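You operate a simulated robot arm through the tools that you are given. There is no shell and no other tool. Be economical: measure what you need, move in short steps, check, and stop when the job is done.

Carry out the task below with a simulated robot arm. There is one attempt and no reset: what you move stays moved.

TASK
Put the 15 A grey fuse from the top of the check bench on top of the green roof pad and the 20 A grey fuse on top of the white block there.
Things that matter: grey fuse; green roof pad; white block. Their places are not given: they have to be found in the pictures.

It is judged by the outcome, as a careful person would: the job done as asked, and still so three seconds after it is handed in. It fails if anything else is knocked over, pushed out of place, dropped, spilled or broken.

THE ROBOT
A 7-joint arm with a two-finger parallel gripper, fixed in place. Base frame: the origin is at the foot of the arm, x ahead of it, y to its left, z up; the work surface is at about z = 0. Lengths are in mm, angles in degrees, forces in N, time in s.
With the tool pointing down near the work surface it reaches from about 220 to 580 mm from the base axis. Its first joint turns from -66.0 to 66.0 degrees. Payload 2.5 kg.
Tool frame: the origin (TCP) lies between the finger pads and is the grasp point; the fingertips stand 23 mm ahead of it; z points along the fingers, y is the line along which they close. The gripper opens to 94 mm. The fingers are 38 mm wide and 10 mm thick; the gripper's body (54 by 96 mm) begins 39 mm behind the TCP.
Orientation is told as [roll, pitch, yaw] about the base's x, y, z axes, in that order, counted from this pose: with the fingers straight down and closing along the base's y, the tool's x points along the base's -x, its y along +y and its z along -z.

THE INTERFACE
- The arm moves only by the tool nudge_tool. Its argument "rows" is a list of rows, each a list of 7 numbers: the turn, a rotation vector about the tool's x, y, z in units of 120 degrees (1.0 is 120 degrees), then the shift along the tool's x, y, z in units of 250 mm (1.0 is 250 mm), then the opening, from 0 (shut) to 1 (fully open). In form: [[ax, ay, az, tx, ty, tz, claw], ...]. A call has 1 to 20 rows; each row is the pose to reach, as a shift and turn from the pose commanded when the call began, along the tool's axes at that moment. A call with a number of a shift or a turn outside -1 to 1 is refused whole. A row lasts 0.2 s, in which the tool goes at most 50 mm and 8.6 degrees; a call with a longer step from one row to the next is refused whole, and so is a gripper value outside its range. A pose out of reach is approached as far as the arm can. The call stops where the force on the tool passes 40 N (or 10 N more than at its start, if that is more) or the arm is blocked; 0.2 s more then pass. The fingers move at their own pace (about 108 mm/s each) and stop on an object; they squeeze with about 26 N. The grip force told is the motor's: it shows also when the fingers shut on nothing. Time passes only in rows, and 0.2 s behind the last, so rows that repeat a pose let the fingers close. It gives the time, the measured TCP pose, the force on the tool (base axes), the opening and the grip force at its end, in the units of the frame above (readings bear some noise).
- Cameras (640 x 400 px; columns grow to the right, rows downward): "scene" is fixed at [119, -415.7, 526.2]; the picture's right is [0.79, -0.61, 0.00], its down [-0.43, -0.56, -0.70] and it looks along [0.43, 0.56, -0.71] (base axes); focal length 328 px, centre (320, 200). "wrist" rides on the gripper at [-39, 0, -44] in the tool frame; the picture's right is [0.00, -1.00, 0.00], its down [0.97, 0.00, -0.24] and it looks along [0.24, 0.00, 0.97] (tool axes); focal length 218 px, centre (320, 200).
- snapshot(camera): a new picture of that camera. No time passes.
- probe_pixels(camera, pixels): there is no depth. For up to 12 entries [column, row, z] of the newest picture of that camera ("zoom" is the newest enlarged one), the place [x, y] in the base frame at which the ray of that pixel passes the height z, good to about 3 mm. No time passes.
- enlarge(camera, box): a new picture of the part [left, top, right, bottom] of that camera's present view, enlarged. No time passes.
- job_done(): hands the job in; it is judged then, once.

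Work in short steps. Measure before you move; look again where a grasp or a placing could have gone wrong, and mend it. You have 60 turns and 22 pictures in all, the two below and enlarged ones among them. Open the gripper and draw the arm clear of the work before you hand the job in, unless the task says otherwise; then end with one line.

The tools are called as name(argument=value, ...) on one line, values as JSON. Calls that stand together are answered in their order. nudge_tool: Moves the arm, as the interface text tells. Its arguments: {"type":"object","properties":{"rows":{"type":"array","items":{"type":"array","items":{"type":"number"}}}},"required":["rows"]} The other tools are called the same way: snapshot (camera) takes a picture; probe_pixels (camera, pixels) gives the place at which the rays of pixels pass given heights; enlarge (camera, box) takes an enlarged picture of a part of a camera's view; job_done () hands the job in.

At the start:

```text
t: 0.0
position: [266.4, -172.7, 279.6]
ee_rot: [0.0, -0.1, 0.0]
wrist_force: [0.1, -0.1, -0.5]
grip_width: 93.9
gripper_force: 0.0
```

scene: 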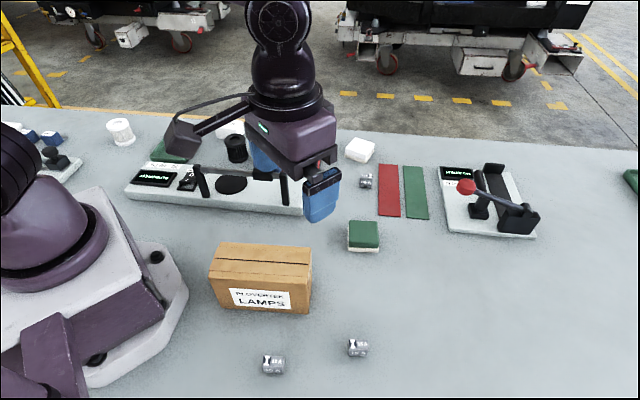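
wrist: 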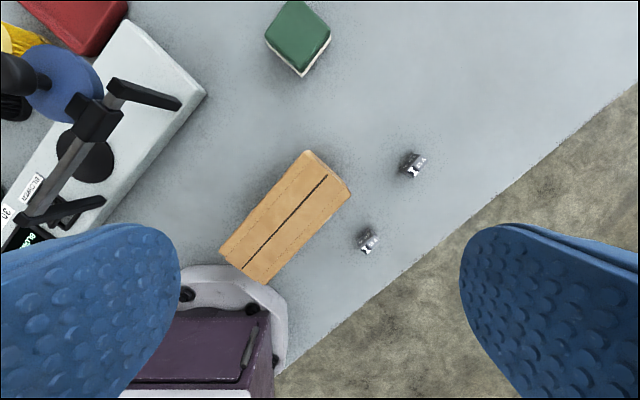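

I see small grey fuses near scene pixels (273,364), (357,348) and (366,181). I'll enlarge them to read the labels.

enlarge(camera="scene", box=[240, 325, 400, 400])

enlarge(camera="scene", box=[320, 120, 460, 260])

enlarge(camera="scene", box=[100, 100, 320, 230])

```text
4.00 times, centred on (320, 362) of scene
```

zoom: 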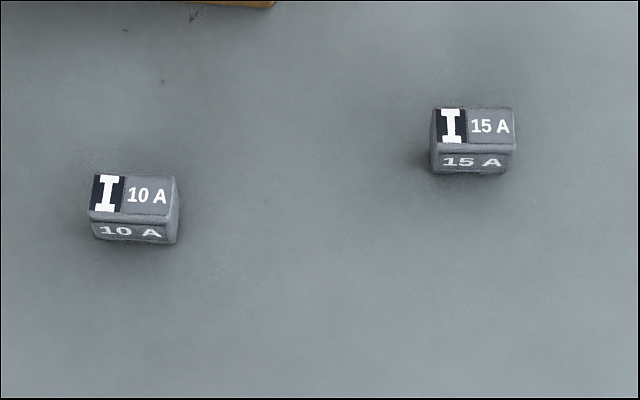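

```text
2.86 times, centred on (390, 190) of scene
```

zoom: 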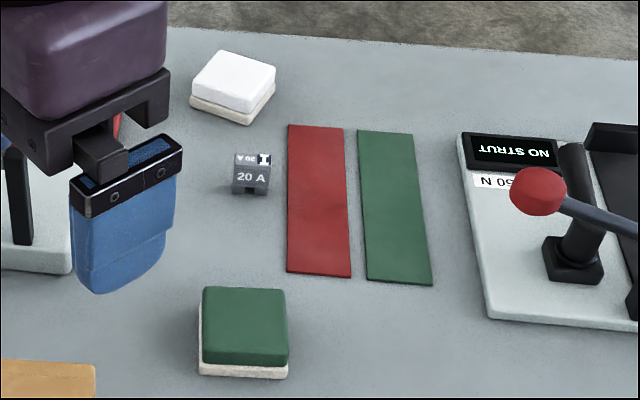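

```text
2.91 times, centred on (210, 165) of scene
```

zoom: 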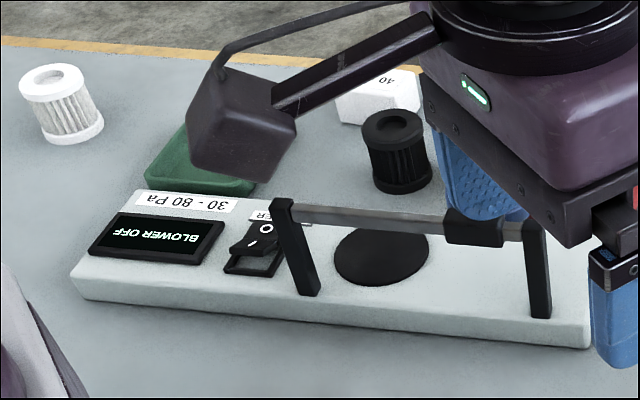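

The 15 A fuse is at (358,345), the 20 A at (366,180), the 10 A is a decoy; the green pad is at (363,235) and the white block at (360,148). I'll probe their corners.

probe_pixels(camera="scene", pixels=[[348, 355, 0], [367, 355.5, 0], [348.7, 338.8, 15], [368.7, 339, 15], [368.7, 349.5, 15], [348, 349, 15], [359.6, 187.6, 0], [372.2, 188.3, 0], [360, 173.6, 15], [372.9, 173.6, 15], [372.5, 178.5, 15], [359.6, 178.2, 15]])

probe_pixels(camera="scene", pixels=[[347.7, 250.8, 0], [378.5, 252, 0], [349, 248, 20], [378.8, 247, 20], [377.4, 220.8, 20], [349, 221.5, 20], [365.5, 163.8, 0], [366.6, 157.8, 20], [344.9, 152.2, 20], [355.7, 137.5, 20], [374.6, 143.5, 20], [273, 365, 15]])

enlarge(camera="wrist", box=[320, 120, 460, 270])

```text
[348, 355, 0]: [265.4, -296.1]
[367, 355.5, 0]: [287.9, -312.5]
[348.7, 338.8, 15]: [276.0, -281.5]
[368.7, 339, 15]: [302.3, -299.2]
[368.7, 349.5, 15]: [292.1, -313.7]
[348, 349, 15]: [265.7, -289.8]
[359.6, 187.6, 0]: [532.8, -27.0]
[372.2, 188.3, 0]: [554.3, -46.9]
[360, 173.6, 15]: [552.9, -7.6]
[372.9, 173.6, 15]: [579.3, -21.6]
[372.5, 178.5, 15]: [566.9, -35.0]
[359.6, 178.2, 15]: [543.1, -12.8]
```

```text
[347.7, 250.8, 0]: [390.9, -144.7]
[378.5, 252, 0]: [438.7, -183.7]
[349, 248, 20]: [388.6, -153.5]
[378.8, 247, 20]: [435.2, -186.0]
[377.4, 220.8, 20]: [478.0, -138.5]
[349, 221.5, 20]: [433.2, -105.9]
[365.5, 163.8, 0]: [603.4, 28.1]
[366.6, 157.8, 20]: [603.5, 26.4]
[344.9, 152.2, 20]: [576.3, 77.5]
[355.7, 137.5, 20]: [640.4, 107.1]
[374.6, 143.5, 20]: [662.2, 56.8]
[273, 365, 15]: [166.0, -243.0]
```

```text
2.67 times, centred on (390, 195) of wrist
```

zoom: 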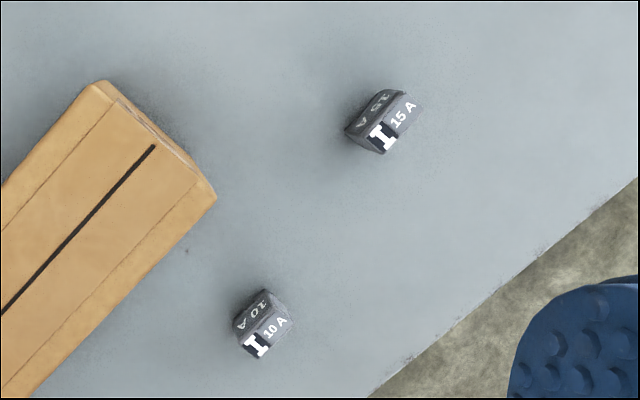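

Fuses look roughly 28 × 15 mm on plan and about 24 mm tall, with the long axis of the 15 A at about -36°. I'll go above it with the fingers closing at about 55° and look.

nudge_tool(rows=[[0, 0, 0.036, -0.007, -0.062, 0.065, 1], [0, 0, 0.073, -0.014, -0.124, 0.13, 0.8], [0, 0, 0.109, -0.021, -0.186, 0.195, 0.6], [0, 0, 0.146, -0.028, -0.248, 0.26, 0.6], [0, 0, 0.182, -0.035, -0.31, 0.325, 0.6], [0, 0, 0.219, -0.042, -0.372, 0.39, 0.6], [0, 0, 0.255, -0.049, -0.434, 0.455, 0.6], [0, 0, 0.2917, -0.056, -0.496, 0.52, 0.6], [0, 0, 0.2917, -0.056, -0.496, 0.52, 0.6]])

snapshot(camera="wrist")

snapshot(camera="scene")

```text
t: 2.0
position: [278.0, -295.0, 148.7]
ee_rot: [0.0, 0.0, -35.1]
wrist_force: [0.3, 0.1, -0.6]
grip_width: 56.5
gripper_force: 0.2
```

```text
15 pictures are left
```

wrist: 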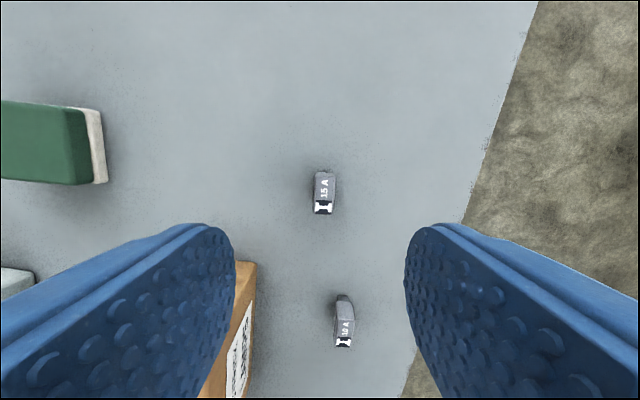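

```text
14 pictures are left
```

scene: 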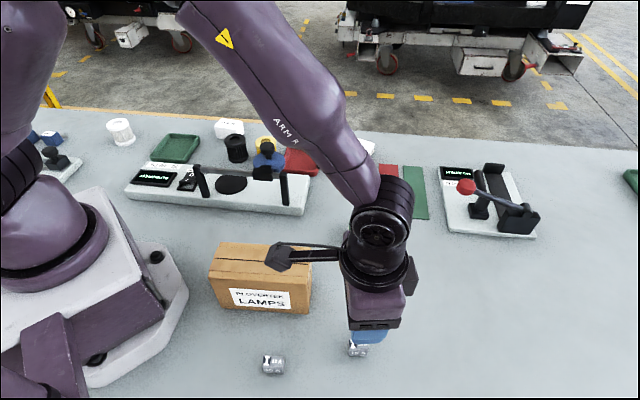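

The fuse is at (324,193), with its long axis in line with the finger faces. I'll probe its place, and the box corner at (252,264).

probe_pixels(camera="wrist", pixels=[[314, 173, 20], [335, 172, 20], [334, 214, 20], [314, 214, 20], [324, 193, 20], [254, 263, 50], [254, 263, 80]])

enlarge(camera="wrist", box=[280, 150, 370, 240])

```text
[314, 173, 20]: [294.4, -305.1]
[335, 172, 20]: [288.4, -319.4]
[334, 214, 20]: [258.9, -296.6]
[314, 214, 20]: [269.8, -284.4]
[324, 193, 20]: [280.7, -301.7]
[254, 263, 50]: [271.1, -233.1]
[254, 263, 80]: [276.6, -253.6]
```

```text
4.44 times, centred on (325, 195) of wrist
```

zoom: 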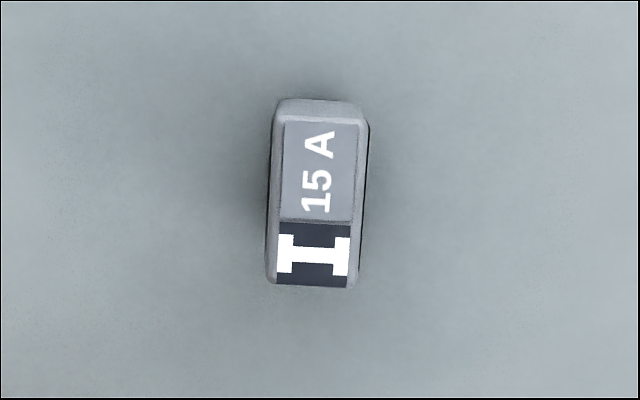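

Checking the box's nearest edges in the scene picture for finger clearance: corners (307,313), (310,292) and (312,247).

probe_pixels(camera="scene", pixels=[[307, 313, 0], [310, 268, 50], [310, 268, 60], [310, 268, 70], [312, 247, 60], [348, 349, 20], [348, 349, 25], [366, 147, 20]])

```text
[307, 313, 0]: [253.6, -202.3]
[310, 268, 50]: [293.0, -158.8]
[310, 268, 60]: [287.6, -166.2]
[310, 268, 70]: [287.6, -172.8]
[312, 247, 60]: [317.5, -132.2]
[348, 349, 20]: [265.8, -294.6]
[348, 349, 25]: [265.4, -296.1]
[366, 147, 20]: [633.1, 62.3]
```

The fuse is about 25 mm tall, centred near (280.5,-299.5), and the box is clear of the fingers. I'll descend to TCP z≈28.

nudge_tool(rows=[[0, 0, 0, -0.003, -0.005, 0.1, 0.55], [0, 0, 0, -0.006, -0.009, 0.2, 0.5], [0, 0, 0, -0.006, -0.009, 0.3, 0.5], [0, 0, 0, -0.006, -0.009, 0.38, 0.5], [0, 0, 0, -0.006, -0.009, 0.44, 0.5], [0, 0, 0, -0.006, -0.009, 0.486, 0.5], [0, 0, 0, -0.006, -0.009, 0.486, 0.5]])

snapshot(camera="wrist")

```text
t: 3.6
position: [278.7, -298.5, 25.9]
ee_rot: [0.1, 0.0, -35.0]
wrist_force: [0.0, 1.4, 0.2]
grip_width: 47.1
gripper_force: 0.1
```

```text
12 pictures are left
```

wrist: 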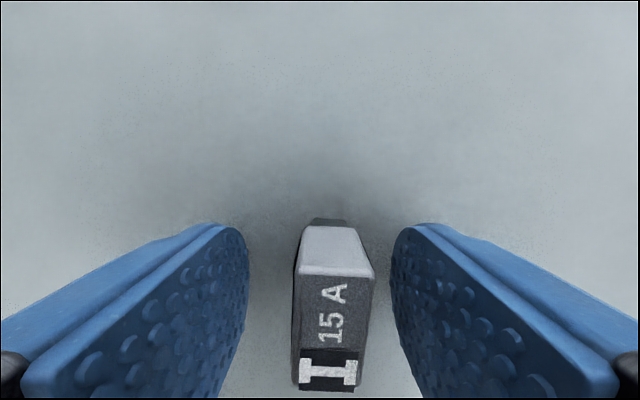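

The fuse sits between the fingers; I'll close on it and lift.

nudge_tool(rows=[[0, 0, 0, 0, -0.005, 0, 0.3], [0, 0, 0, 0, -0.005, 0, 0.1], [0, 0, 0, 0, -0.005, 0, 0], [0, 0, 0, 0, -0.005, 0, 0], [0, 0, 0, 0, -0.005, 0, 0], [0, 0, 0, 0, -0.005, -0.06, 0], [0, 0, 0, 0, -0.005, -0.2, 0], [0, 0, 0, 0, -0.005, -0.36, 0], [0, 0, 0, 0, -0.005, -0.4, 0]])

snapshot(camera="wrist")

```text
t: 5.6
position: [279.8, -298.7, 128.8]
ee_rot: [0.0, 0.0, -34.9]
wrist_force: [0.0, -0.5, 0.0]
grip_width: 14.9
gripper_force: 26.4
```

```text
11 pictures are left
```

wrist: 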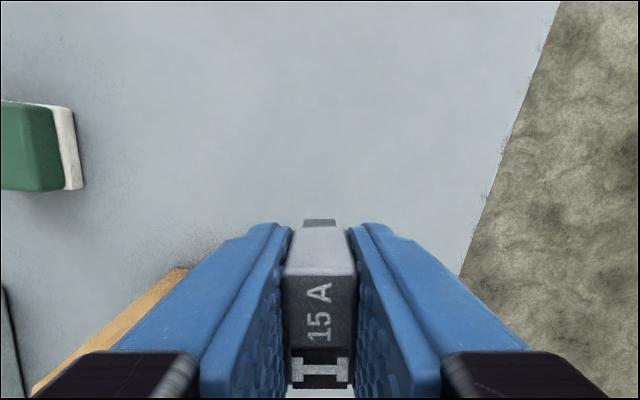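

Gripped at 14.9 mm. I'll carry it above the green pad near (430,-145) and look.

nudge_tool(rows=[[0, 0, 0, -0.017, 0.107, -0.04, 0], [0, 0, 0, -0.034, 0.213, -0.088, 0], [0, 0, 0, -0.051, 0.32, -0.088, 0], [0, 0, 0, -0.068, 0.427, -0.088, 0], [0, 0, 0, -0.084, 0.534, -0.088, 0], [0, 0, 0, -0.101, 0.64, -0.088, 0], [0, 0, 0, -0.118, 0.747, -0.088, 0], [0, 0, 0, -0.135, 0.854, -0.088, 0], [0, 0, 0, -0.135, 0.854, -0.088, 0]])

snapshot(camera="wrist")

```text
t: 7.6
position: [429.9, -143.8, 150.1]
ee_rot: [0.0, -0.1, -35.0]
wrist_force: [-0.5, 0.0, -0.6]
grip_width: 14.8
gripper_force: 25.9
```

```text
10 pictures are left
```

wrist: 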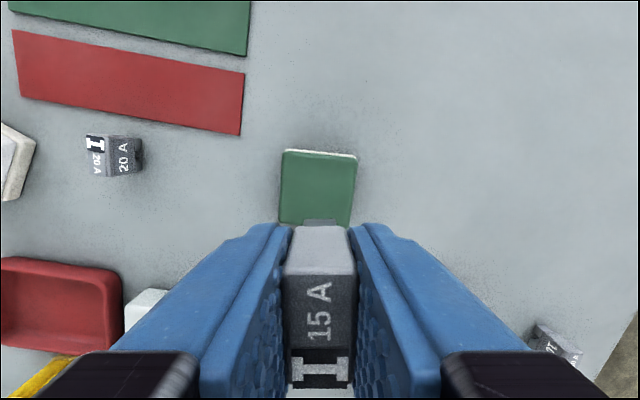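

The pad spans columns 279–356, rows 150–227. I'll probe its centre and edges for height.

probe_pixels(camera="wrist", pixels=[[318, 189, 25], [318, 189, 35], [283, 153, 30], [355, 156, 30], [279, 224, 30], [350, 227, 30]])

probe_pixels(camera="scene", pixels=[[349, 221.5, 25], [349, 221.5, 30], [349, 221.5, 40], [377.4, 220.8, 30], [378.8, 247, 20], [349, 248, 20]])

```text
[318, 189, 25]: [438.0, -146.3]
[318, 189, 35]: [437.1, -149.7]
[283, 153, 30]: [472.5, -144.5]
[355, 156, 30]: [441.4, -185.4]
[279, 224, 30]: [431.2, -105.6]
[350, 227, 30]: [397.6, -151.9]
```

```text
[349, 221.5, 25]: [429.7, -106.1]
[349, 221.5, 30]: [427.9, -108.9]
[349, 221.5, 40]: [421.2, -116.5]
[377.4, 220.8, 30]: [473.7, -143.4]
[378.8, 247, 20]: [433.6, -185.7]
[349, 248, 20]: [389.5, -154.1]
```

Pad centre ≈ (435,-147), top ≈ 28 mm. I'll lower to z≈62, leaving the fuse bottom a few mm above the pad.

nudge_tool(rows=[[0, 0, 0, -0.021, 0.005, 0.08, 0], [0, 0, 0, -0.021, 0.005, 0.16, 0], [0, 0, 0, -0.021, 0.005, 0.24, 0], [0, 0, 0, -0.021, 0.005, 0.3, 0], [0, 0, 0, -0.021, 0.005, 0.34, 0], [0, 0, 0, -0.021, 0.005, 0.352, 0], [0, 0, 0, -0.021, 0.005, 0.352, 0]])

enlarge(camera="scene", box=[320, 190, 420, 260])

```text
t: 9.2
position: [434.5, -145.6, 60.6]
ee_rot: [0.0, 0.0, -35.1]
wrist_force: [-0.2, -0.3, -0.3]
grip_width: 14.6
gripper_force: 25.8
```

```text
5.71 times, centred on (370, 225) of scene
```

zoom: 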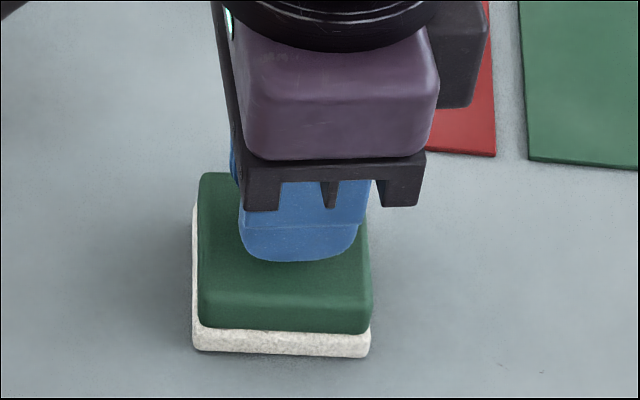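

No contact yet. I'll lower in 1 mm steps and watch the force.

nudge_tool(rows=[[0, 0, 0, 0, 0, 0.004, 0], [0, 0, 0, 0, 0, 0.008, 0], [0, 0, 0, 0, 0, 0.012, 0], [0, 0, 0, 0, 0, 0.016, 0], [0, 0, 0, 0, 0, 0.016, 0]])

```text
t: 10.4
position: [434.5, -145.0, 58.4]
ee_rot: [0.0, -0.1, -35.0]
wrist_force: [-0.8, -0.8, 0.1]
grip_width: 15.1
gripper_force: 25.5
```

nudge_tool(rows=[[0, 0, 0, 0, 0, 0.004, 0], [0, 0, 0, 0, 0, 0.008, 0], [0, 0, 0, 0, 0, 0.008, 0]])

```text
t: 11.2
position: [436.0, -146.0, 57.0]
ee_rot: [0.0, -0.1, -35.0]
wrist_force: [-2.0, 1.8, 10.4]
grip_width: 14.8
gripper_force: 26.1
```

Contact (10 N at z≈57). I'll release it and rise straight up.

nudge_tool(rows=[[0, 0, 0, 0, 0, -0.002, 0.1], [0, 0, 0, 0, 0, -0.002, 0.25], [0, 0, 0, 0, 0, -0.002, 0.4], [0, 0, 0, 0, 0, -0.002, 0.4], [0, 0, 0, 0, 0, -0.06, 0.4], [0, 0, 0, 0, 0, -0.2, 0.4], [0, 0, 0, 0, 0, -0.38, 0.4], [0, 0, 0, 0, 0, -0.48, 0.4], [0, 0, 0, 0, 0, -0.48, 0.4]])

snapshot(camera="wrist")

```text
t: 13.2
position: [435.7, -144.9, 176.0]
ee_rot: [0.0, 0.1, -35.0]
wrist_force: [-0.1, 0.1, -0.3]
grip_width: 37.6
gripper_force: 0.1
```

```text
8 pictures are left
```

wrist: 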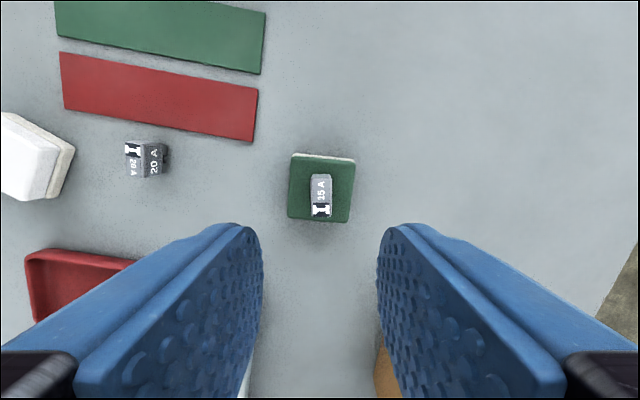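

The 15 A fuse stands centrally on the pad. The 20 A fuse's top is at about (135,160) in the wrist view, and the white block is at left; probing both.

probe_pixels(camera="wrist", pixels=[[135, 160, 25], [126, 144, 25], [127, 178, 25], [144, 178, 25], [145, 144, 25], [59, 150, 28], [38, 198, 28], [5, 113, 28], [75, 150, 0]])

probe_pixels(camera="scene", pixels=[[360, 173.6, 25], [372.9, 173.6, 25], [372.5, 178.5, 25], [359.6, 178.2, 25], [344.9, 148, 28], [355.7, 137.5, 28], [374.6, 143.5, 28], [366.6, 154, 28]])

enlarge(camera="scene", box=[320, 120, 400, 200])

```text
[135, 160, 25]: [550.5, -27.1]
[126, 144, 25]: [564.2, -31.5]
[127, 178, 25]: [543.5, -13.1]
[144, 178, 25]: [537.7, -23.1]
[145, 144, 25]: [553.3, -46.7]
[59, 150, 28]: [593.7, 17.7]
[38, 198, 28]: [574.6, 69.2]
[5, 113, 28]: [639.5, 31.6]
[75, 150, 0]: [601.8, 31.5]
```

```text
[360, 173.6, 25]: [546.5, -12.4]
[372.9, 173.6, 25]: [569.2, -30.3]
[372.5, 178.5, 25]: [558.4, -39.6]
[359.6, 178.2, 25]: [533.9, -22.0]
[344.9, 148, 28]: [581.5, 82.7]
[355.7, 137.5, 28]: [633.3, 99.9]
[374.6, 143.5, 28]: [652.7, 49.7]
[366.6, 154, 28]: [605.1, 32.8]
```

```text
5.00 times, centred on (360, 160) of scene
```

zoom: 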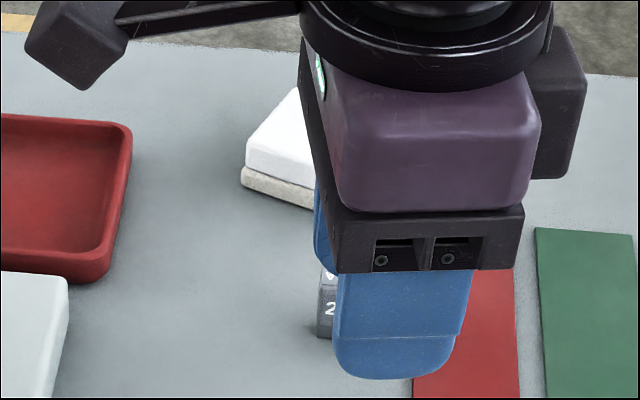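

The 20 A fuse is at ≈(550,-27), yaw -36°; the white block centre is ≈(618,66), radius 621, beyond the straight-down reach, so I'll need a tilted grasp and place. First I'll map the obstacles inboard (bench end, strut, red tray, blue knob).

probe_pixels(camera="scene", pixels=[[302, 215, 0], [308, 178, 15], [286, 205, 15], [283, 173, 50], [266, 150, 40], [266, 168, 15], [317, 176, 0], [322, 146, 20], [283, 175, 0], [290, 150, 20]])

enlarge(camera="scene", box=[190, 110, 350, 220])

```text
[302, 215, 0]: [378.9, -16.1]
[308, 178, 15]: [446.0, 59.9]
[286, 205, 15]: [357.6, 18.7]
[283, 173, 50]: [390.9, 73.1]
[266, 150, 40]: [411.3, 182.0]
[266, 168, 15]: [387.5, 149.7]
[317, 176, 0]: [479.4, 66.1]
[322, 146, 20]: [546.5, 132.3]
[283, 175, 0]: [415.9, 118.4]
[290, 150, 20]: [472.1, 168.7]
```

```text
3.64 times, centred on (270, 165) of scene
```

zoom: 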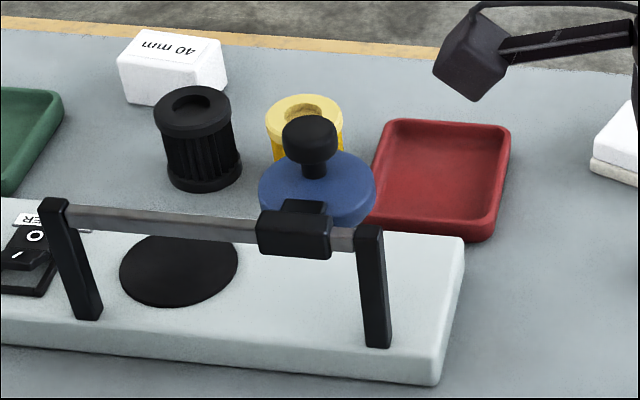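

The strut (~110 mm tall at (357,15)) and bench end are clear of the planned path. I'll move above the 20 A fuse with a 20° outward tilt (about tool y).

nudge_tool(rows=[[0, -0.024, 0, -0.011, 0.094, 0, 0.45], [0, -0.048, 0, -0.021, 0.188, 0, 0.5], [0, -0.071, 0, -0.032, 0.282, 0, 0.5], [0, -0.095, 0, -0.042, 0.376, 0.04, 0.5], [0, -0.119, 0, -0.053, 0.47, 0.09, 0.5], [0, -0.143, 0, -0.063, 0.564, 0.14, 0.5], [0, -0.1667, 0, -0.074, 0.658, 0.18, 0.5], [0, -0.1667, 0, -0.074, 0.658, 0.18, 0.5]])

snapshot(camera="wrist")

```text
t: 15.0
position: [543.5, -23.5, 131.0]
ee_rot: [0.0, -20.0, -35.0]
wrist_force: [0.6, -0.2, -0.6]
grip_width: 46.9
gripper_force: 0.1
```

```text
5 pictures are left
```

wrist: 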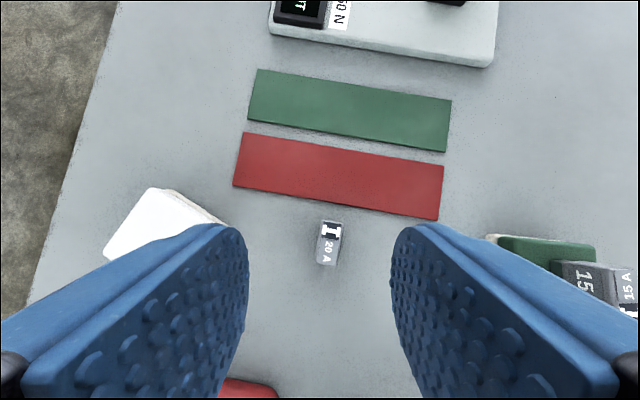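

The 20 A fuse's top is around (329,243); the fuse axis leans by a few degrees. Probing its corners.

probe_pixels(camera="wrist", pixels=[[329, 243, 25], [321, 222, 25], [341, 224, 25], [317, 262, 25], [337, 265, 25], [213, 222, 28], [150, 189, 28], [104, 258, 28]])

```text
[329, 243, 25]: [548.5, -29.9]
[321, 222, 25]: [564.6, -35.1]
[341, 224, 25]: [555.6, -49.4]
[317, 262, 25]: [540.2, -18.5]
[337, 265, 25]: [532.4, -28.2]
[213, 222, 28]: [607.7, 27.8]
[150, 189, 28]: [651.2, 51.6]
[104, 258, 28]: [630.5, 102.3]
```

Fuse centre ≈ (549,-31). I'll shift ~4 mm in the closing direction and descend vertically to TCP z≈31.

nudge_tool(rows=[[0, 0, 0, 0.022, -0.0154, 0.07, 0.5], [0, 0, 0, 0.05, -0.0154, 0.15, 0.5], [0, 0, 0, 0.08, -0.0154, 0.23, 0.5], [0, 0, 0, 0.105, -0.0154, 0.3, 0.5], [0, 0, 0, 0.12, -0.0154, 0.35, 0.5], [0, 0, 0, 0.131, -0.0154, 0.378, 0.5], [0, 0, 0, 0.131, -0.0154, 0.378, 0.5]])

snapshot(camera="wrist")

```text
t: 16.6
position: [542.4, -25.9, 28.6]
ee_rot: [0.1, -20.0, -35.0]
wrist_force: [0.4, -0.7, -0.2]
grip_width: 47.2
gripper_force: 0.0
```

```text
4 pictures are left
```

wrist: 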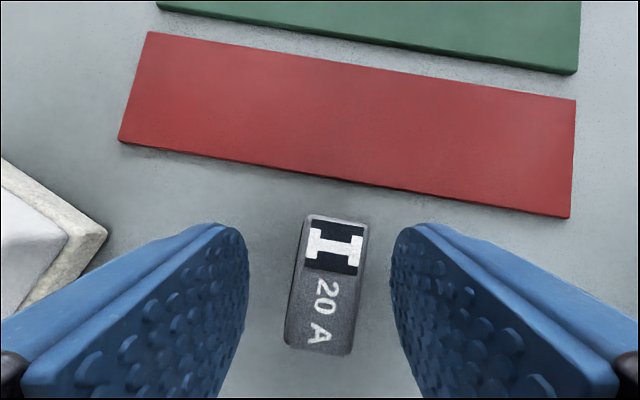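

The fuse is between the fingers but yawed about 8° relative to them, and the tips are nearly on the table. I'll turn 8° about the vertical, rise 1.5 mm, then close.

nudge_tool(rows=[[0, 0, 0, -0.002, 0, -0.0056, 0.5], [0.0114, 0, 0.0313, -0.002, -0.002, -0.0056, 0.5], [0.0228, 0, 0.0627, -0.002, -0.004, -0.0056, 0.5], [0.0228, 0, 0.0627, -0.002, -0.004, -0.0056, 0.35], [0.0228, 0, 0.0627, -0.002, -0.004, -0.0056, 0.15], [0.0228, 0, 0.0627, -0.002, -0.004, -0.0056, 0], [0.0228, 0, 0.0627, -0.002, -0.004, -0.0056, 0], [0.0228, 0, 0.0627, -0.002, -0.004, -0.0056, 0]])

```text
t: 18.4
position: [542.6, -26.7, 32.3]
ee_rot: [0.0, -20.0, -43.0]
wrist_force: [-0.2, -0.7, 0.6]
grip_width: 15.0
gripper_force: 26.0
```

Gripped at 15.0 mm. Lifting vertically 120 mm.

nudge_tool(rows=[[0, 0, 0, -0.014, 0, -0.038, 0], [0, 0, 0, -0.055, 0, -0.15, 0], [0, 0, 0, -0.11, 0, -0.3, 0], [0, 0, 0, -0.164, 0, -0.451, 0], [0, 0, 0, -0.164, 0, -0.451, 0]])

```text
t: 19.6
position: [540.8, -25.3, 152.2]
ee_rot: [-0.1, -20.0, -43.0]
wrist_force: [-0.3, 0.5, -1.7]
grip_width: 14.9
gripper_force: 26.0
```

Now turn +49° about the vertical (tilt toward radial) and move above the white block at ≈(615,65).

nudge_tool(rows=[[-0.0175, 0, -0.048, 0.009, 0.055, 0.003, 0], [-0.0349, 0, -0.096, 0.018, 0.1105, 0.006, 0], [-0.0524, 0, -0.1439, 0.027, 0.166, 0.009, 0], [-0.0699, 0, -0.1919, 0.036, 0.221, 0.0124, 0], [-0.0873, 0, -0.2399, 0.045, 0.276, 0.0155, 0], [-0.1048, 0, -0.2879, 0.054, 0.3315, 0.0186, 0], [-0.1222, 0, -0.3358, 0.063, 0.387, 0.022, 0], [-0.1397, 0, -0.3838, 0.0724, 0.442, 0.0247, 0], [-0.1397, 0, -0.3838, 0.0724, 0.442, 0.0247, 0]])

snapshot(camera="wrist")

```text
t: 21.6
position: [606.1, 64.7, 140.4]
ee_rot: [0.0, -20.0, 6.0]
wrist_force: [-0.3, 0.3, -0.1]
grip_width: 15.1
gripper_force: 26.1
```

```text
3 pictures are left
```

wrist: 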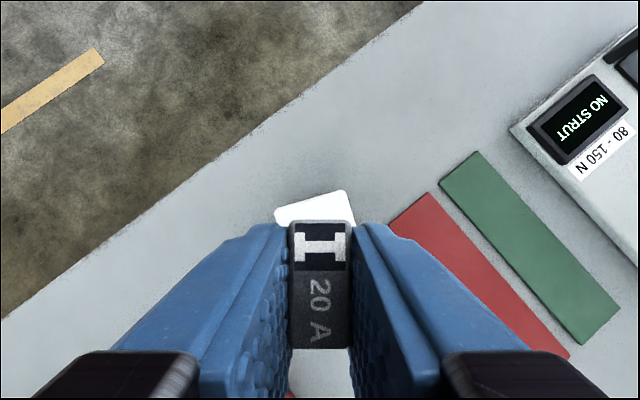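

The pose was reached. The block's far corners show at (275,211), (343,191) and (355,222); checking its position.

probe_pixels(camera="wrist", pixels=[[276, 211, 28], [343, 191, 28], [355, 222, 28], [312, 225, 28]])

```text
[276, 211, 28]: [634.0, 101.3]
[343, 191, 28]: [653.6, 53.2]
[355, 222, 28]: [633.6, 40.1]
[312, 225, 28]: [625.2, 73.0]
```

Confirmed centre ≈ (618,66). Lowering to TCP z≈67 with a 3 mm outward shift.

nudge_tool(rows=[[0, 0, 0, 0.018, 0, 0.06, 0], [0, 0, 0, 0.038, 0, 0.12, 0], [0, 0, 0, 0.058, 0, 0.18, 0], [0, 0, 0, 0.074, 0, 0.23, 0], [0, 0, 0, 0.083, 0, 0.26, 0], [0, 0, 0, 0.0886, 0, 0.2785, 0], [0, 0, 0, 0.0886, 0, 0.2785, 0]])

enlarge(camera="scene", box=[310, 100, 430, 190])

```text
t: 23.2
position: [609.7, 64.8, 67.6]
ee_rot: [0.0, -20.0, 5.9]
wrist_force: [0.6, 0.5, -1.0]
grip_width: 14.7
gripper_force: 25.8
```

```text
4.44 times, centred on (370, 145) of scene
```

zoom: 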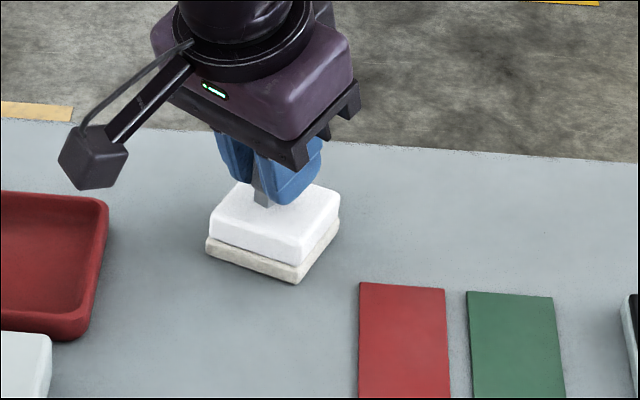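

The fuse is above the block top, centred and clear. Stepping down 1 mm at a time.

nudge_tool(rows=[[0, 0, 0, 0.00137, 0, 0.00376, 0], [0, 0, 0, 0.00274, 0, 0.00752, 0], [0, 0, 0, 0.0041, 0, 0.0113, 0], [0, 0, 0, 0.0055, 0, 0.015, 0], [0, 0, 0, 0.0055, 0, 0.015, 0]])

```text
t: 24.4
position: [610.2, 65.5, 63.5]
ee_rot: [0.0, -20.0, 5.9]
wrist_force: [0.1, -0.8, -0.9]
grip_width: 14.9
gripper_force: 26.4
```

nudge_tool(rows=[[0, 0, 0, 0.00137, 0, 0.00376, 0], [0, 0, 0, 0.00205, 0, 0.0056, 0], [0, 0, 0, 0.00205, 0, 0.0056, 0]])

```text
t: 25.2
position: [610.1, 64.0, 62.5]
ee_rot: [0.0, -20.0, 6.0]
wrist_force: [0.6, -0.3, 1.4]
grip_width: 14.9
gripper_force: 26.7
```

nudge_tool(rows=[[0, 0, 0, 0.0007, 0, 0.0019, 0], [0, 0, 0, 0.00137, 0, 0.00376, 0], [0, 0, 0, 0.00137, 0, 0.00376, 0]])

```text
t: 26.0
position: [610.4, 65.9, 62.3]
ee_rot: [0.0, -20.1, 6.0]
wrist_force: [-1.0, -0.8, 9.2]
grip_width: 15.1
gripper_force: 26.3
```

Contact (9 N). I'll release and rise vertically.

nudge_tool(rows=[[0, 0, 0, -0.0005, 0, -0.001, 0.1], [0, 0, 0, -0.0005, 0, -0.001, 0.25], [0, 0, 0, -0.0005, 0, -0.001, 0.4], [0, 0, 0, -0.0005, 0, -0.001, 0.4], [0, 0, 0, -0.0137, 0, -0.0376, 0.4], [0, 0, 0, -0.055, 0, -0.15, 0.4], [0, 0, 0, -0.11, 0, -0.3, 0.4], [0, 0, 0, -0.164, 0, -0.451, 0.4], [0, 0, 0, -0.164, 0, -0.451, 0.4]])

```text
t: 28.0
position: [605.9, 64.0, 180.9]
ee_rot: [0.0, -20.0, 6.0]
wrist_force: [-0.4, 0.6, -0.9]
grip_width: 37.6
gripper_force: 0.0
```

Drawing the arm back and up, then checking.

nudge_tool(rows=[[0, 0, 0, 0.04, 0, -0.09, 0.4], [0, 0, 0, 0.12, 0, -0.18, 0.4], [0, 0, 0, 0.21, 0, -0.26, 0.4], [0, 0, 0, 0.3, 0, -0.33, 0.4], [0, 0, 0, 0.39, 0, -0.39, 0.4], [0, 0, 0, 0.47, 0, -0.44, 0.4], [0, 0, 0, 0.47, 0, -0.44, 0.4]])

snapshot(camera="scene")

```text
t: 29.6
position: [464.6, 47.8, 244.4]
ee_rot: [-0.1, -20.0, 6.0]
wrist_force: [-0.7, 0.7, -0.1]
grip_width: 37.3
gripper_force: 0.0
```

```text
1 pictures are left
```

scene: 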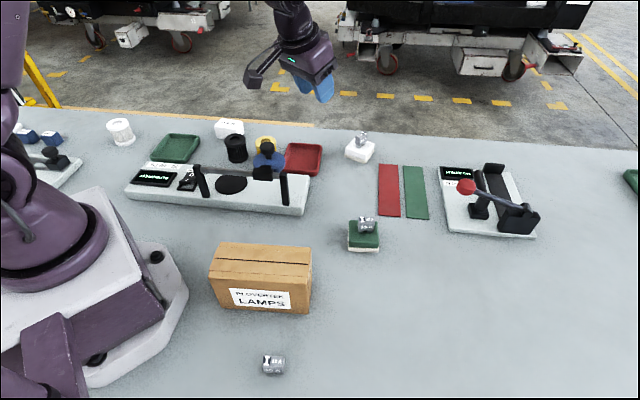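

Both fuses stand in place. Another white object, marked "40 mm", is near (228,128); before handing in I'll compare it with the white block I used.

probe_pixels(camera="scene", pixels=[[228, 124, 40], [216, 135, 0], [231, 140, 0], [244, 135, 0], [216, 122, 40], [244, 122, 40], [228, 118, 40]])

enlarge(camera="scene", box=[205, 105, 385, 185])

```text
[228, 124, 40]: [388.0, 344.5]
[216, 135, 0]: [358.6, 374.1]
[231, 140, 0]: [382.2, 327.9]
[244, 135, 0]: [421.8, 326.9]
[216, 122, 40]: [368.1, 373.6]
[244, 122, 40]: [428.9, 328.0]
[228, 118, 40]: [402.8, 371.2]
```

```text
3.56 times, centred on (295, 145) of scene
```

zoom: 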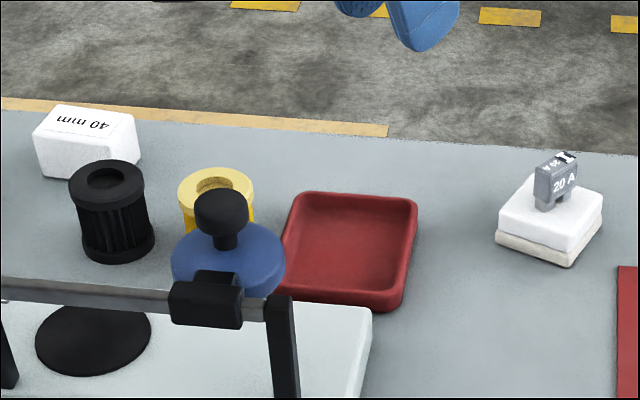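

The other one is a plain white block (40 mm, at ≈(395,350), within reach). The one I used is built in two layers exactly like the green roof pad, so it's really a white roof pad. The "white block" is therefore most likely the plain one. I'll measure it and its neighbouring black filter from this picture.

probe_pixels(camera="zoom", pixels=[[34, 135, 40], [62, 104, 40], [135, 117, 40], [108, 147, 40], [40, 175, 0], [74, 181, 0], [140, 156, 0], [83, 125, 40], [117, 262, 0], [80, 240, 0], [155, 240, 0], [107, 175, 60]])

probe_pixels(camera="zoom", pixels=[[34, 135, 35], [34, 135, 45], [34, 135, 30], [135, 117, 30], [535, 209, 30], [563, 216, 30], [556, 213, 30], [215, 180, 60], [228, 228, 60], [107, 175, 50], [107, 175, 70]])

```text
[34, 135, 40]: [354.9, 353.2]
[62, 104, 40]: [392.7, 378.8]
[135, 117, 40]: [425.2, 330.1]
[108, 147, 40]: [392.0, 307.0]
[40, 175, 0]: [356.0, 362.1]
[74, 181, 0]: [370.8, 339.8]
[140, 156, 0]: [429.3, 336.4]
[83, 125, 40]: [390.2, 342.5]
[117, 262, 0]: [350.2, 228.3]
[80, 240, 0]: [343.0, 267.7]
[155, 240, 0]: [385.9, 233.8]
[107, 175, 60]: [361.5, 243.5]
```

```text
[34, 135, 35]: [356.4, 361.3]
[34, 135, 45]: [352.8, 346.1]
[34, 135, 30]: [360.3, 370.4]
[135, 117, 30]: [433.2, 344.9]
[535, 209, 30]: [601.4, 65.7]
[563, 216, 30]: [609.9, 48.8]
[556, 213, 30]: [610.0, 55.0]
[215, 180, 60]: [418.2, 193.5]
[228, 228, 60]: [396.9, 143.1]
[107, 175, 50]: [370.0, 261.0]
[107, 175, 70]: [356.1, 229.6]
```

The plain block is ~60×46 mm with its top at z≈36, centre ≈ (394,350); the black filter (≈(364,251), 55 mm tall) and strut leave clearance. No pictures remain, so I'll retrace the exact path back to the 20 A fuse, starting with the pre-grasp point.

nudge_tool(rows=[[0, 0, 0, -0.08, 0, 0.05, 0.4], [0, 0, 0, -0.17, 0, 0.11, 0.4], [0, 0, 0, -0.26, 0, 0.18, 0.4], [0, 0, 0, -0.35, 0, 0.26, 0.4], [0, 0, 0, -0.43, 0, 0.35, 0.4], [0, 0, 0, -0.47, 0, 0.44, 0.4], [0, 0, 0, -0.47, 0, 0.44, 0.4]])

```text
t: 31.2
position: [613.2, 65.7, 179.4]
ee_rot: [0.0, -19.9, 5.9]
wrist_force: [0.1, 0.6, -0.3]
grip_width: 37.7
gripper_force: 0.1
```

Back above the fuse; descending slowly to the release pose.

nudge_tool(rows=[[0, 0, 0, 0, 0, 0, 0.4], [0, 0, 0, 0.03, 0, 0.082, 0.4], [0, 0, 0, 0.07, 0, 0.192, 0.4], [0, 0, 0, 0.109, 0, 0.3, 0.4], [0, 0, 0, 0.139, 0, 0.381, 0.4], [0, 0, 0, 0.155, 0, 0.426, 0.4], [0, 0, 0, 0.1632, 0, 0.4486, 0.4], [0, 0, 0, 0.1632, 0, 0.4486, 0.4], [0, 0, 0, 0.1632, 0, 0.4486, 0.4]])

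```text
t: 33.2
position: [610.7, 65.3, 62.8]
ee_rot: [0.1, -19.9, 6.0]
wrist_force: [0.7, 0.4, 0.5]
grip_width: 37.5
gripper_force: 0.1
```

Same pose as at release and no contact forces. I'll close and lift.

nudge_tool(rows=[[0, 0, 0, 0, 0, 0, 0.25], [0, 0, 0, 0, 0, 0, 0.1], [0, 0, 0, 0, 0, 0, 0], [0, 0, 0, 0, 0, 0, 0], [0, 0, 0, 0, 0, 0, 0], [0, 0, 0, -0.0137, 0, -0.0376, 0], [0, 0, 0, -0.055, 0, -0.15, 0], [0, 0, 0, -0.11, 0, -0.3, 0], [0, 0, 0, -0.164, 0, -0.451, 0], [0, 0, 0, -0.164, 0, -0.451, 0]])

```text
t: 35.4
position: [609.6, 64.1, 181.8]
ee_rot: [0.1, -20.0, 6.0]
wrist_force: [0.0, -0.1, -0.1]
grip_width: 15.2
gripper_force: 25.7
```

Held at 15.2 mm. Carrying it in two legs at z≈180 toward the plain white block, turning +35° in all.

nudge_tool(rows=[[-0.0062, 0, -0.0171, 0.045, 0.0755, -0.0164, 0], [-0.0125, 0, -0.0343, 0.09, 0.151, -0.0328, 0], [-0.0187, 0, -0.0514, 0.135, 0.2265, -0.0491, 0], [-0.025, 0, -0.0686, 0.18, 0.302, -0.0655, 0], [-0.0312, 0, -0.0857, 0.225, 0.3775, -0.0819, 0], [-0.0374, 0, -0.1028, 0.27, 0.453, -0.0983, 0], [-0.0437, 0, -0.12, 0.315, 0.5285, -0.1146, 0], [-0.0499, 0, -0.1371, 0.36, 0.604, -0.131, 0], [-0.0499, 0, -0.1371, 0.36, 0.604, -0.131, 0], [-0.0499, 0, -0.1371, 0.36, 0.604, -0.131, 0]])

```text
t: 37.6
position: [498.8, 205.7, 181.2]
ee_rot: [0.0, -20.0, 23.5]
wrist_force: [0.1, -0.3, 0.7]
grip_width: 14.9
gripper_force: 26.1
```

nudge_tool(rows=[[-0.0062, 0, -0.0171, 0.0215, 0.0865, -0.0078, 0], [-0.0125, 0, -0.0343, 0.043, 0.1729, -0.0156, 0], [-0.0187, 0, -0.0514, 0.0645, 0.2594, -0.0234, 0], [-0.025, 0, -0.0686, 0.086, 0.3458, -0.0313, 0], [-0.0312, 0, -0.0857, 0.1075, 0.4323, -0.0391, 0], [-0.0374, 0, -0.1028, 0.129, 0.5187, -0.0469, 0], [-0.0437, 0, -0.12, 0.1505, 0.6052, -0.0547, 0], [-0.0499, 0, -0.1371, 0.172, 0.6916, -0.0625, 0], [-0.0499, 0, -0.1371, 0.172, 0.6916, -0.0625, 0], [-0.0499, 0, -0.1371, 0.172, 0.6916, -0.0625, 0]])

```text
t: 39.8
position: [388.7, 344.5, 181.0]
ee_rot: [0.0, -20.1, 41.0]
wrist_force: [0.7, -0.1, 0.2]
grip_width: 14.9
gripper_force: 25.8
```

At (388.7,344.5). Lowering to z≈78, then stepping.

nudge_tool(rows=[[0, 0, 0, 0.03, 0, 0.082, 0], [0, 0, 0, 0.06, 0, 0.165, 0], [0, 0, 0, 0.09, 0, 0.247, 0], [0, 0, 0, 0.115, 0, 0.316, 0], [0, 0, 0, 0.132, 0, 0.363, 0], [0, 0, 0, 0.1409, 0, 0.3873, 0], [0, 0, 0, 0.1409, 0, 0.3873, 0]])

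```text
t: 41.4
position: [387.6, 345.7, 79.2]
ee_rot: [0.0, -20.0, 40.9]
wrist_force: [0.9, -1.1, 0.1]
grip_width: 15.1
gripper_force: 25.3
```

nudge_tool(rows=[[0, 0, 0, 0.00137, 0, 0.00376, 0], [0, 0, 0, 0.00274, 0, 0.00752, 0], [0, 0, 0, 0.0041, 0, 0.0113, 0], [0, 0, 0, 0.0055, 0, 0.015, 0], [0, 0, 0, 0.0055, 0, 0.015, 0]])

```text
t: 42.6
position: [387.1, 343.9, 74.3]
ee_rot: [0.0, -20.0, 41.0]
wrist_force: [0.4, -0.6, 0.1]
grip_width: 15.1
gripper_force: 26.4
```

nudge_tool(rows=[[0, 0, 0, 0.00137, 0, 0.00376, 0], [0, 0, 0, 0.00274, 0, 0.00752, 0], [0, 0, 0, 0.00274, 0, 0.00752, 0]])

```text
t: 43.4
position: [388.4, 344.0, 73.9]
ee_rot: [0.1, -20.0, 41.0]
wrist_force: [-0.2, 0.4, 0.0]
grip_width: 15.1
gripper_force: 25.7
```

nudge_tool(rows=[[0, 0, 0, 0.00137, 0, 0.00376, 0], [0, 0, 0, 0.00205, 0, 0.0056, 0], [0, 0, 0, 0.00205, 0, 0.0056, 0]])

```text
t: 44.2
position: [388.3, 345.8, 72.1]
ee_rot: [0.0, -20.1, 41.1]
wrist_force: [-2.4, 0.4, 7.3]
grip_width: 15.0
gripper_force: 25.5
```

Contact (7 N) at z≈71, so the block top is ≈39–40 mm. At that height its centre is ≈4 mm nearer, so I'll lift 2 mm, shift 4 mm inward and set down again.

nudge_tool(rows=[[0, 0, 0, -0.0027, 0, -0.0075, 0], [0, 0, 0, 0.0123, 0, -0.013, 0], [0, 0, 0, 0.0123, 0, -0.013, 0], [0, 0, 0, 0.0137, 0, -0.0092, 0], [0, 0, 0, 0.015, 0, -0.0055, 0], [0, 0, 0, 0.015, 0, -0.0055, 0]])

```text
t: 45.6
position: [385.4, 343.2, 72.0]
ee_rot: [0.0, -20.3, 41.0]
wrist_force: [-1.6, -1.5, 12.4]
grip_width: 15.2
gripper_force: 26.0
```

Set down with 12 N. I'll release and rise.

nudge_tool(rows=[[0, 0, 0, -0.001, 0, -0.0028, 0.05], [0, 0, 0, -0.001, 0, -0.0028, 0.2], [0, 0, 0, -0.001, 0, -0.0028, 0.4], [0, 0, 0, -0.001, 0, -0.0028, 0.4], [0, 0, 0, -0.0137, 0, -0.0376, 0.4], [0, 0, 0, -0.055, 0, -0.15, 0.4], [0, 0, 0, -0.11, 0, -0.3, 0.4], [0, 0, 0, -0.164, 0, -0.451, 0.4], [0, 0, 0, -0.22, 0, -0.605, 0.4], [0, 0, 0, -0.22, 0, -0.605, 0.4]])

```text
t: 47.8
position: [383.9, 342.2, 234.4]
ee_rot: [0.0, -20.0, 41.1]
wrist_force: [0.5, 0.4, 0.1]
grip_width: 37.4
gripper_force: 0.0
```

Moving the open gripper aside at a safe height, then handing in.

nudge_tool(rows=[[0, 0, 0, 0, -0.12, 0, 0.4], [0, 0, 0, 0, -0.26, 0, 0.4], [0, 0, 0, 0, -0.4, 0, 0.4], [0, 0, 0, 0, -0.5, 0, 0.4], [0, 0, 0, 0, -0.5, 0, 0.4]])

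job_done()

```text
t: 49.0
position: [467.7, 246.1, 232.2]
ee_rot: [-0.1, -20.1, 41.1]
wrist_force: [-0.2, 0.6, 0.7]
grip_width: 37.6
gripper_force: 0.1
```

```text
The job is handed in.
```

The 15 A fuse is on the green roof pad (seen in pictures), and the 20 A fuse is on the plain white 40 mm block; I first put the 20 A on the two-layer white pad, then moved it, and with no pictures left that last placing was checked only by contact force and gripper readings.
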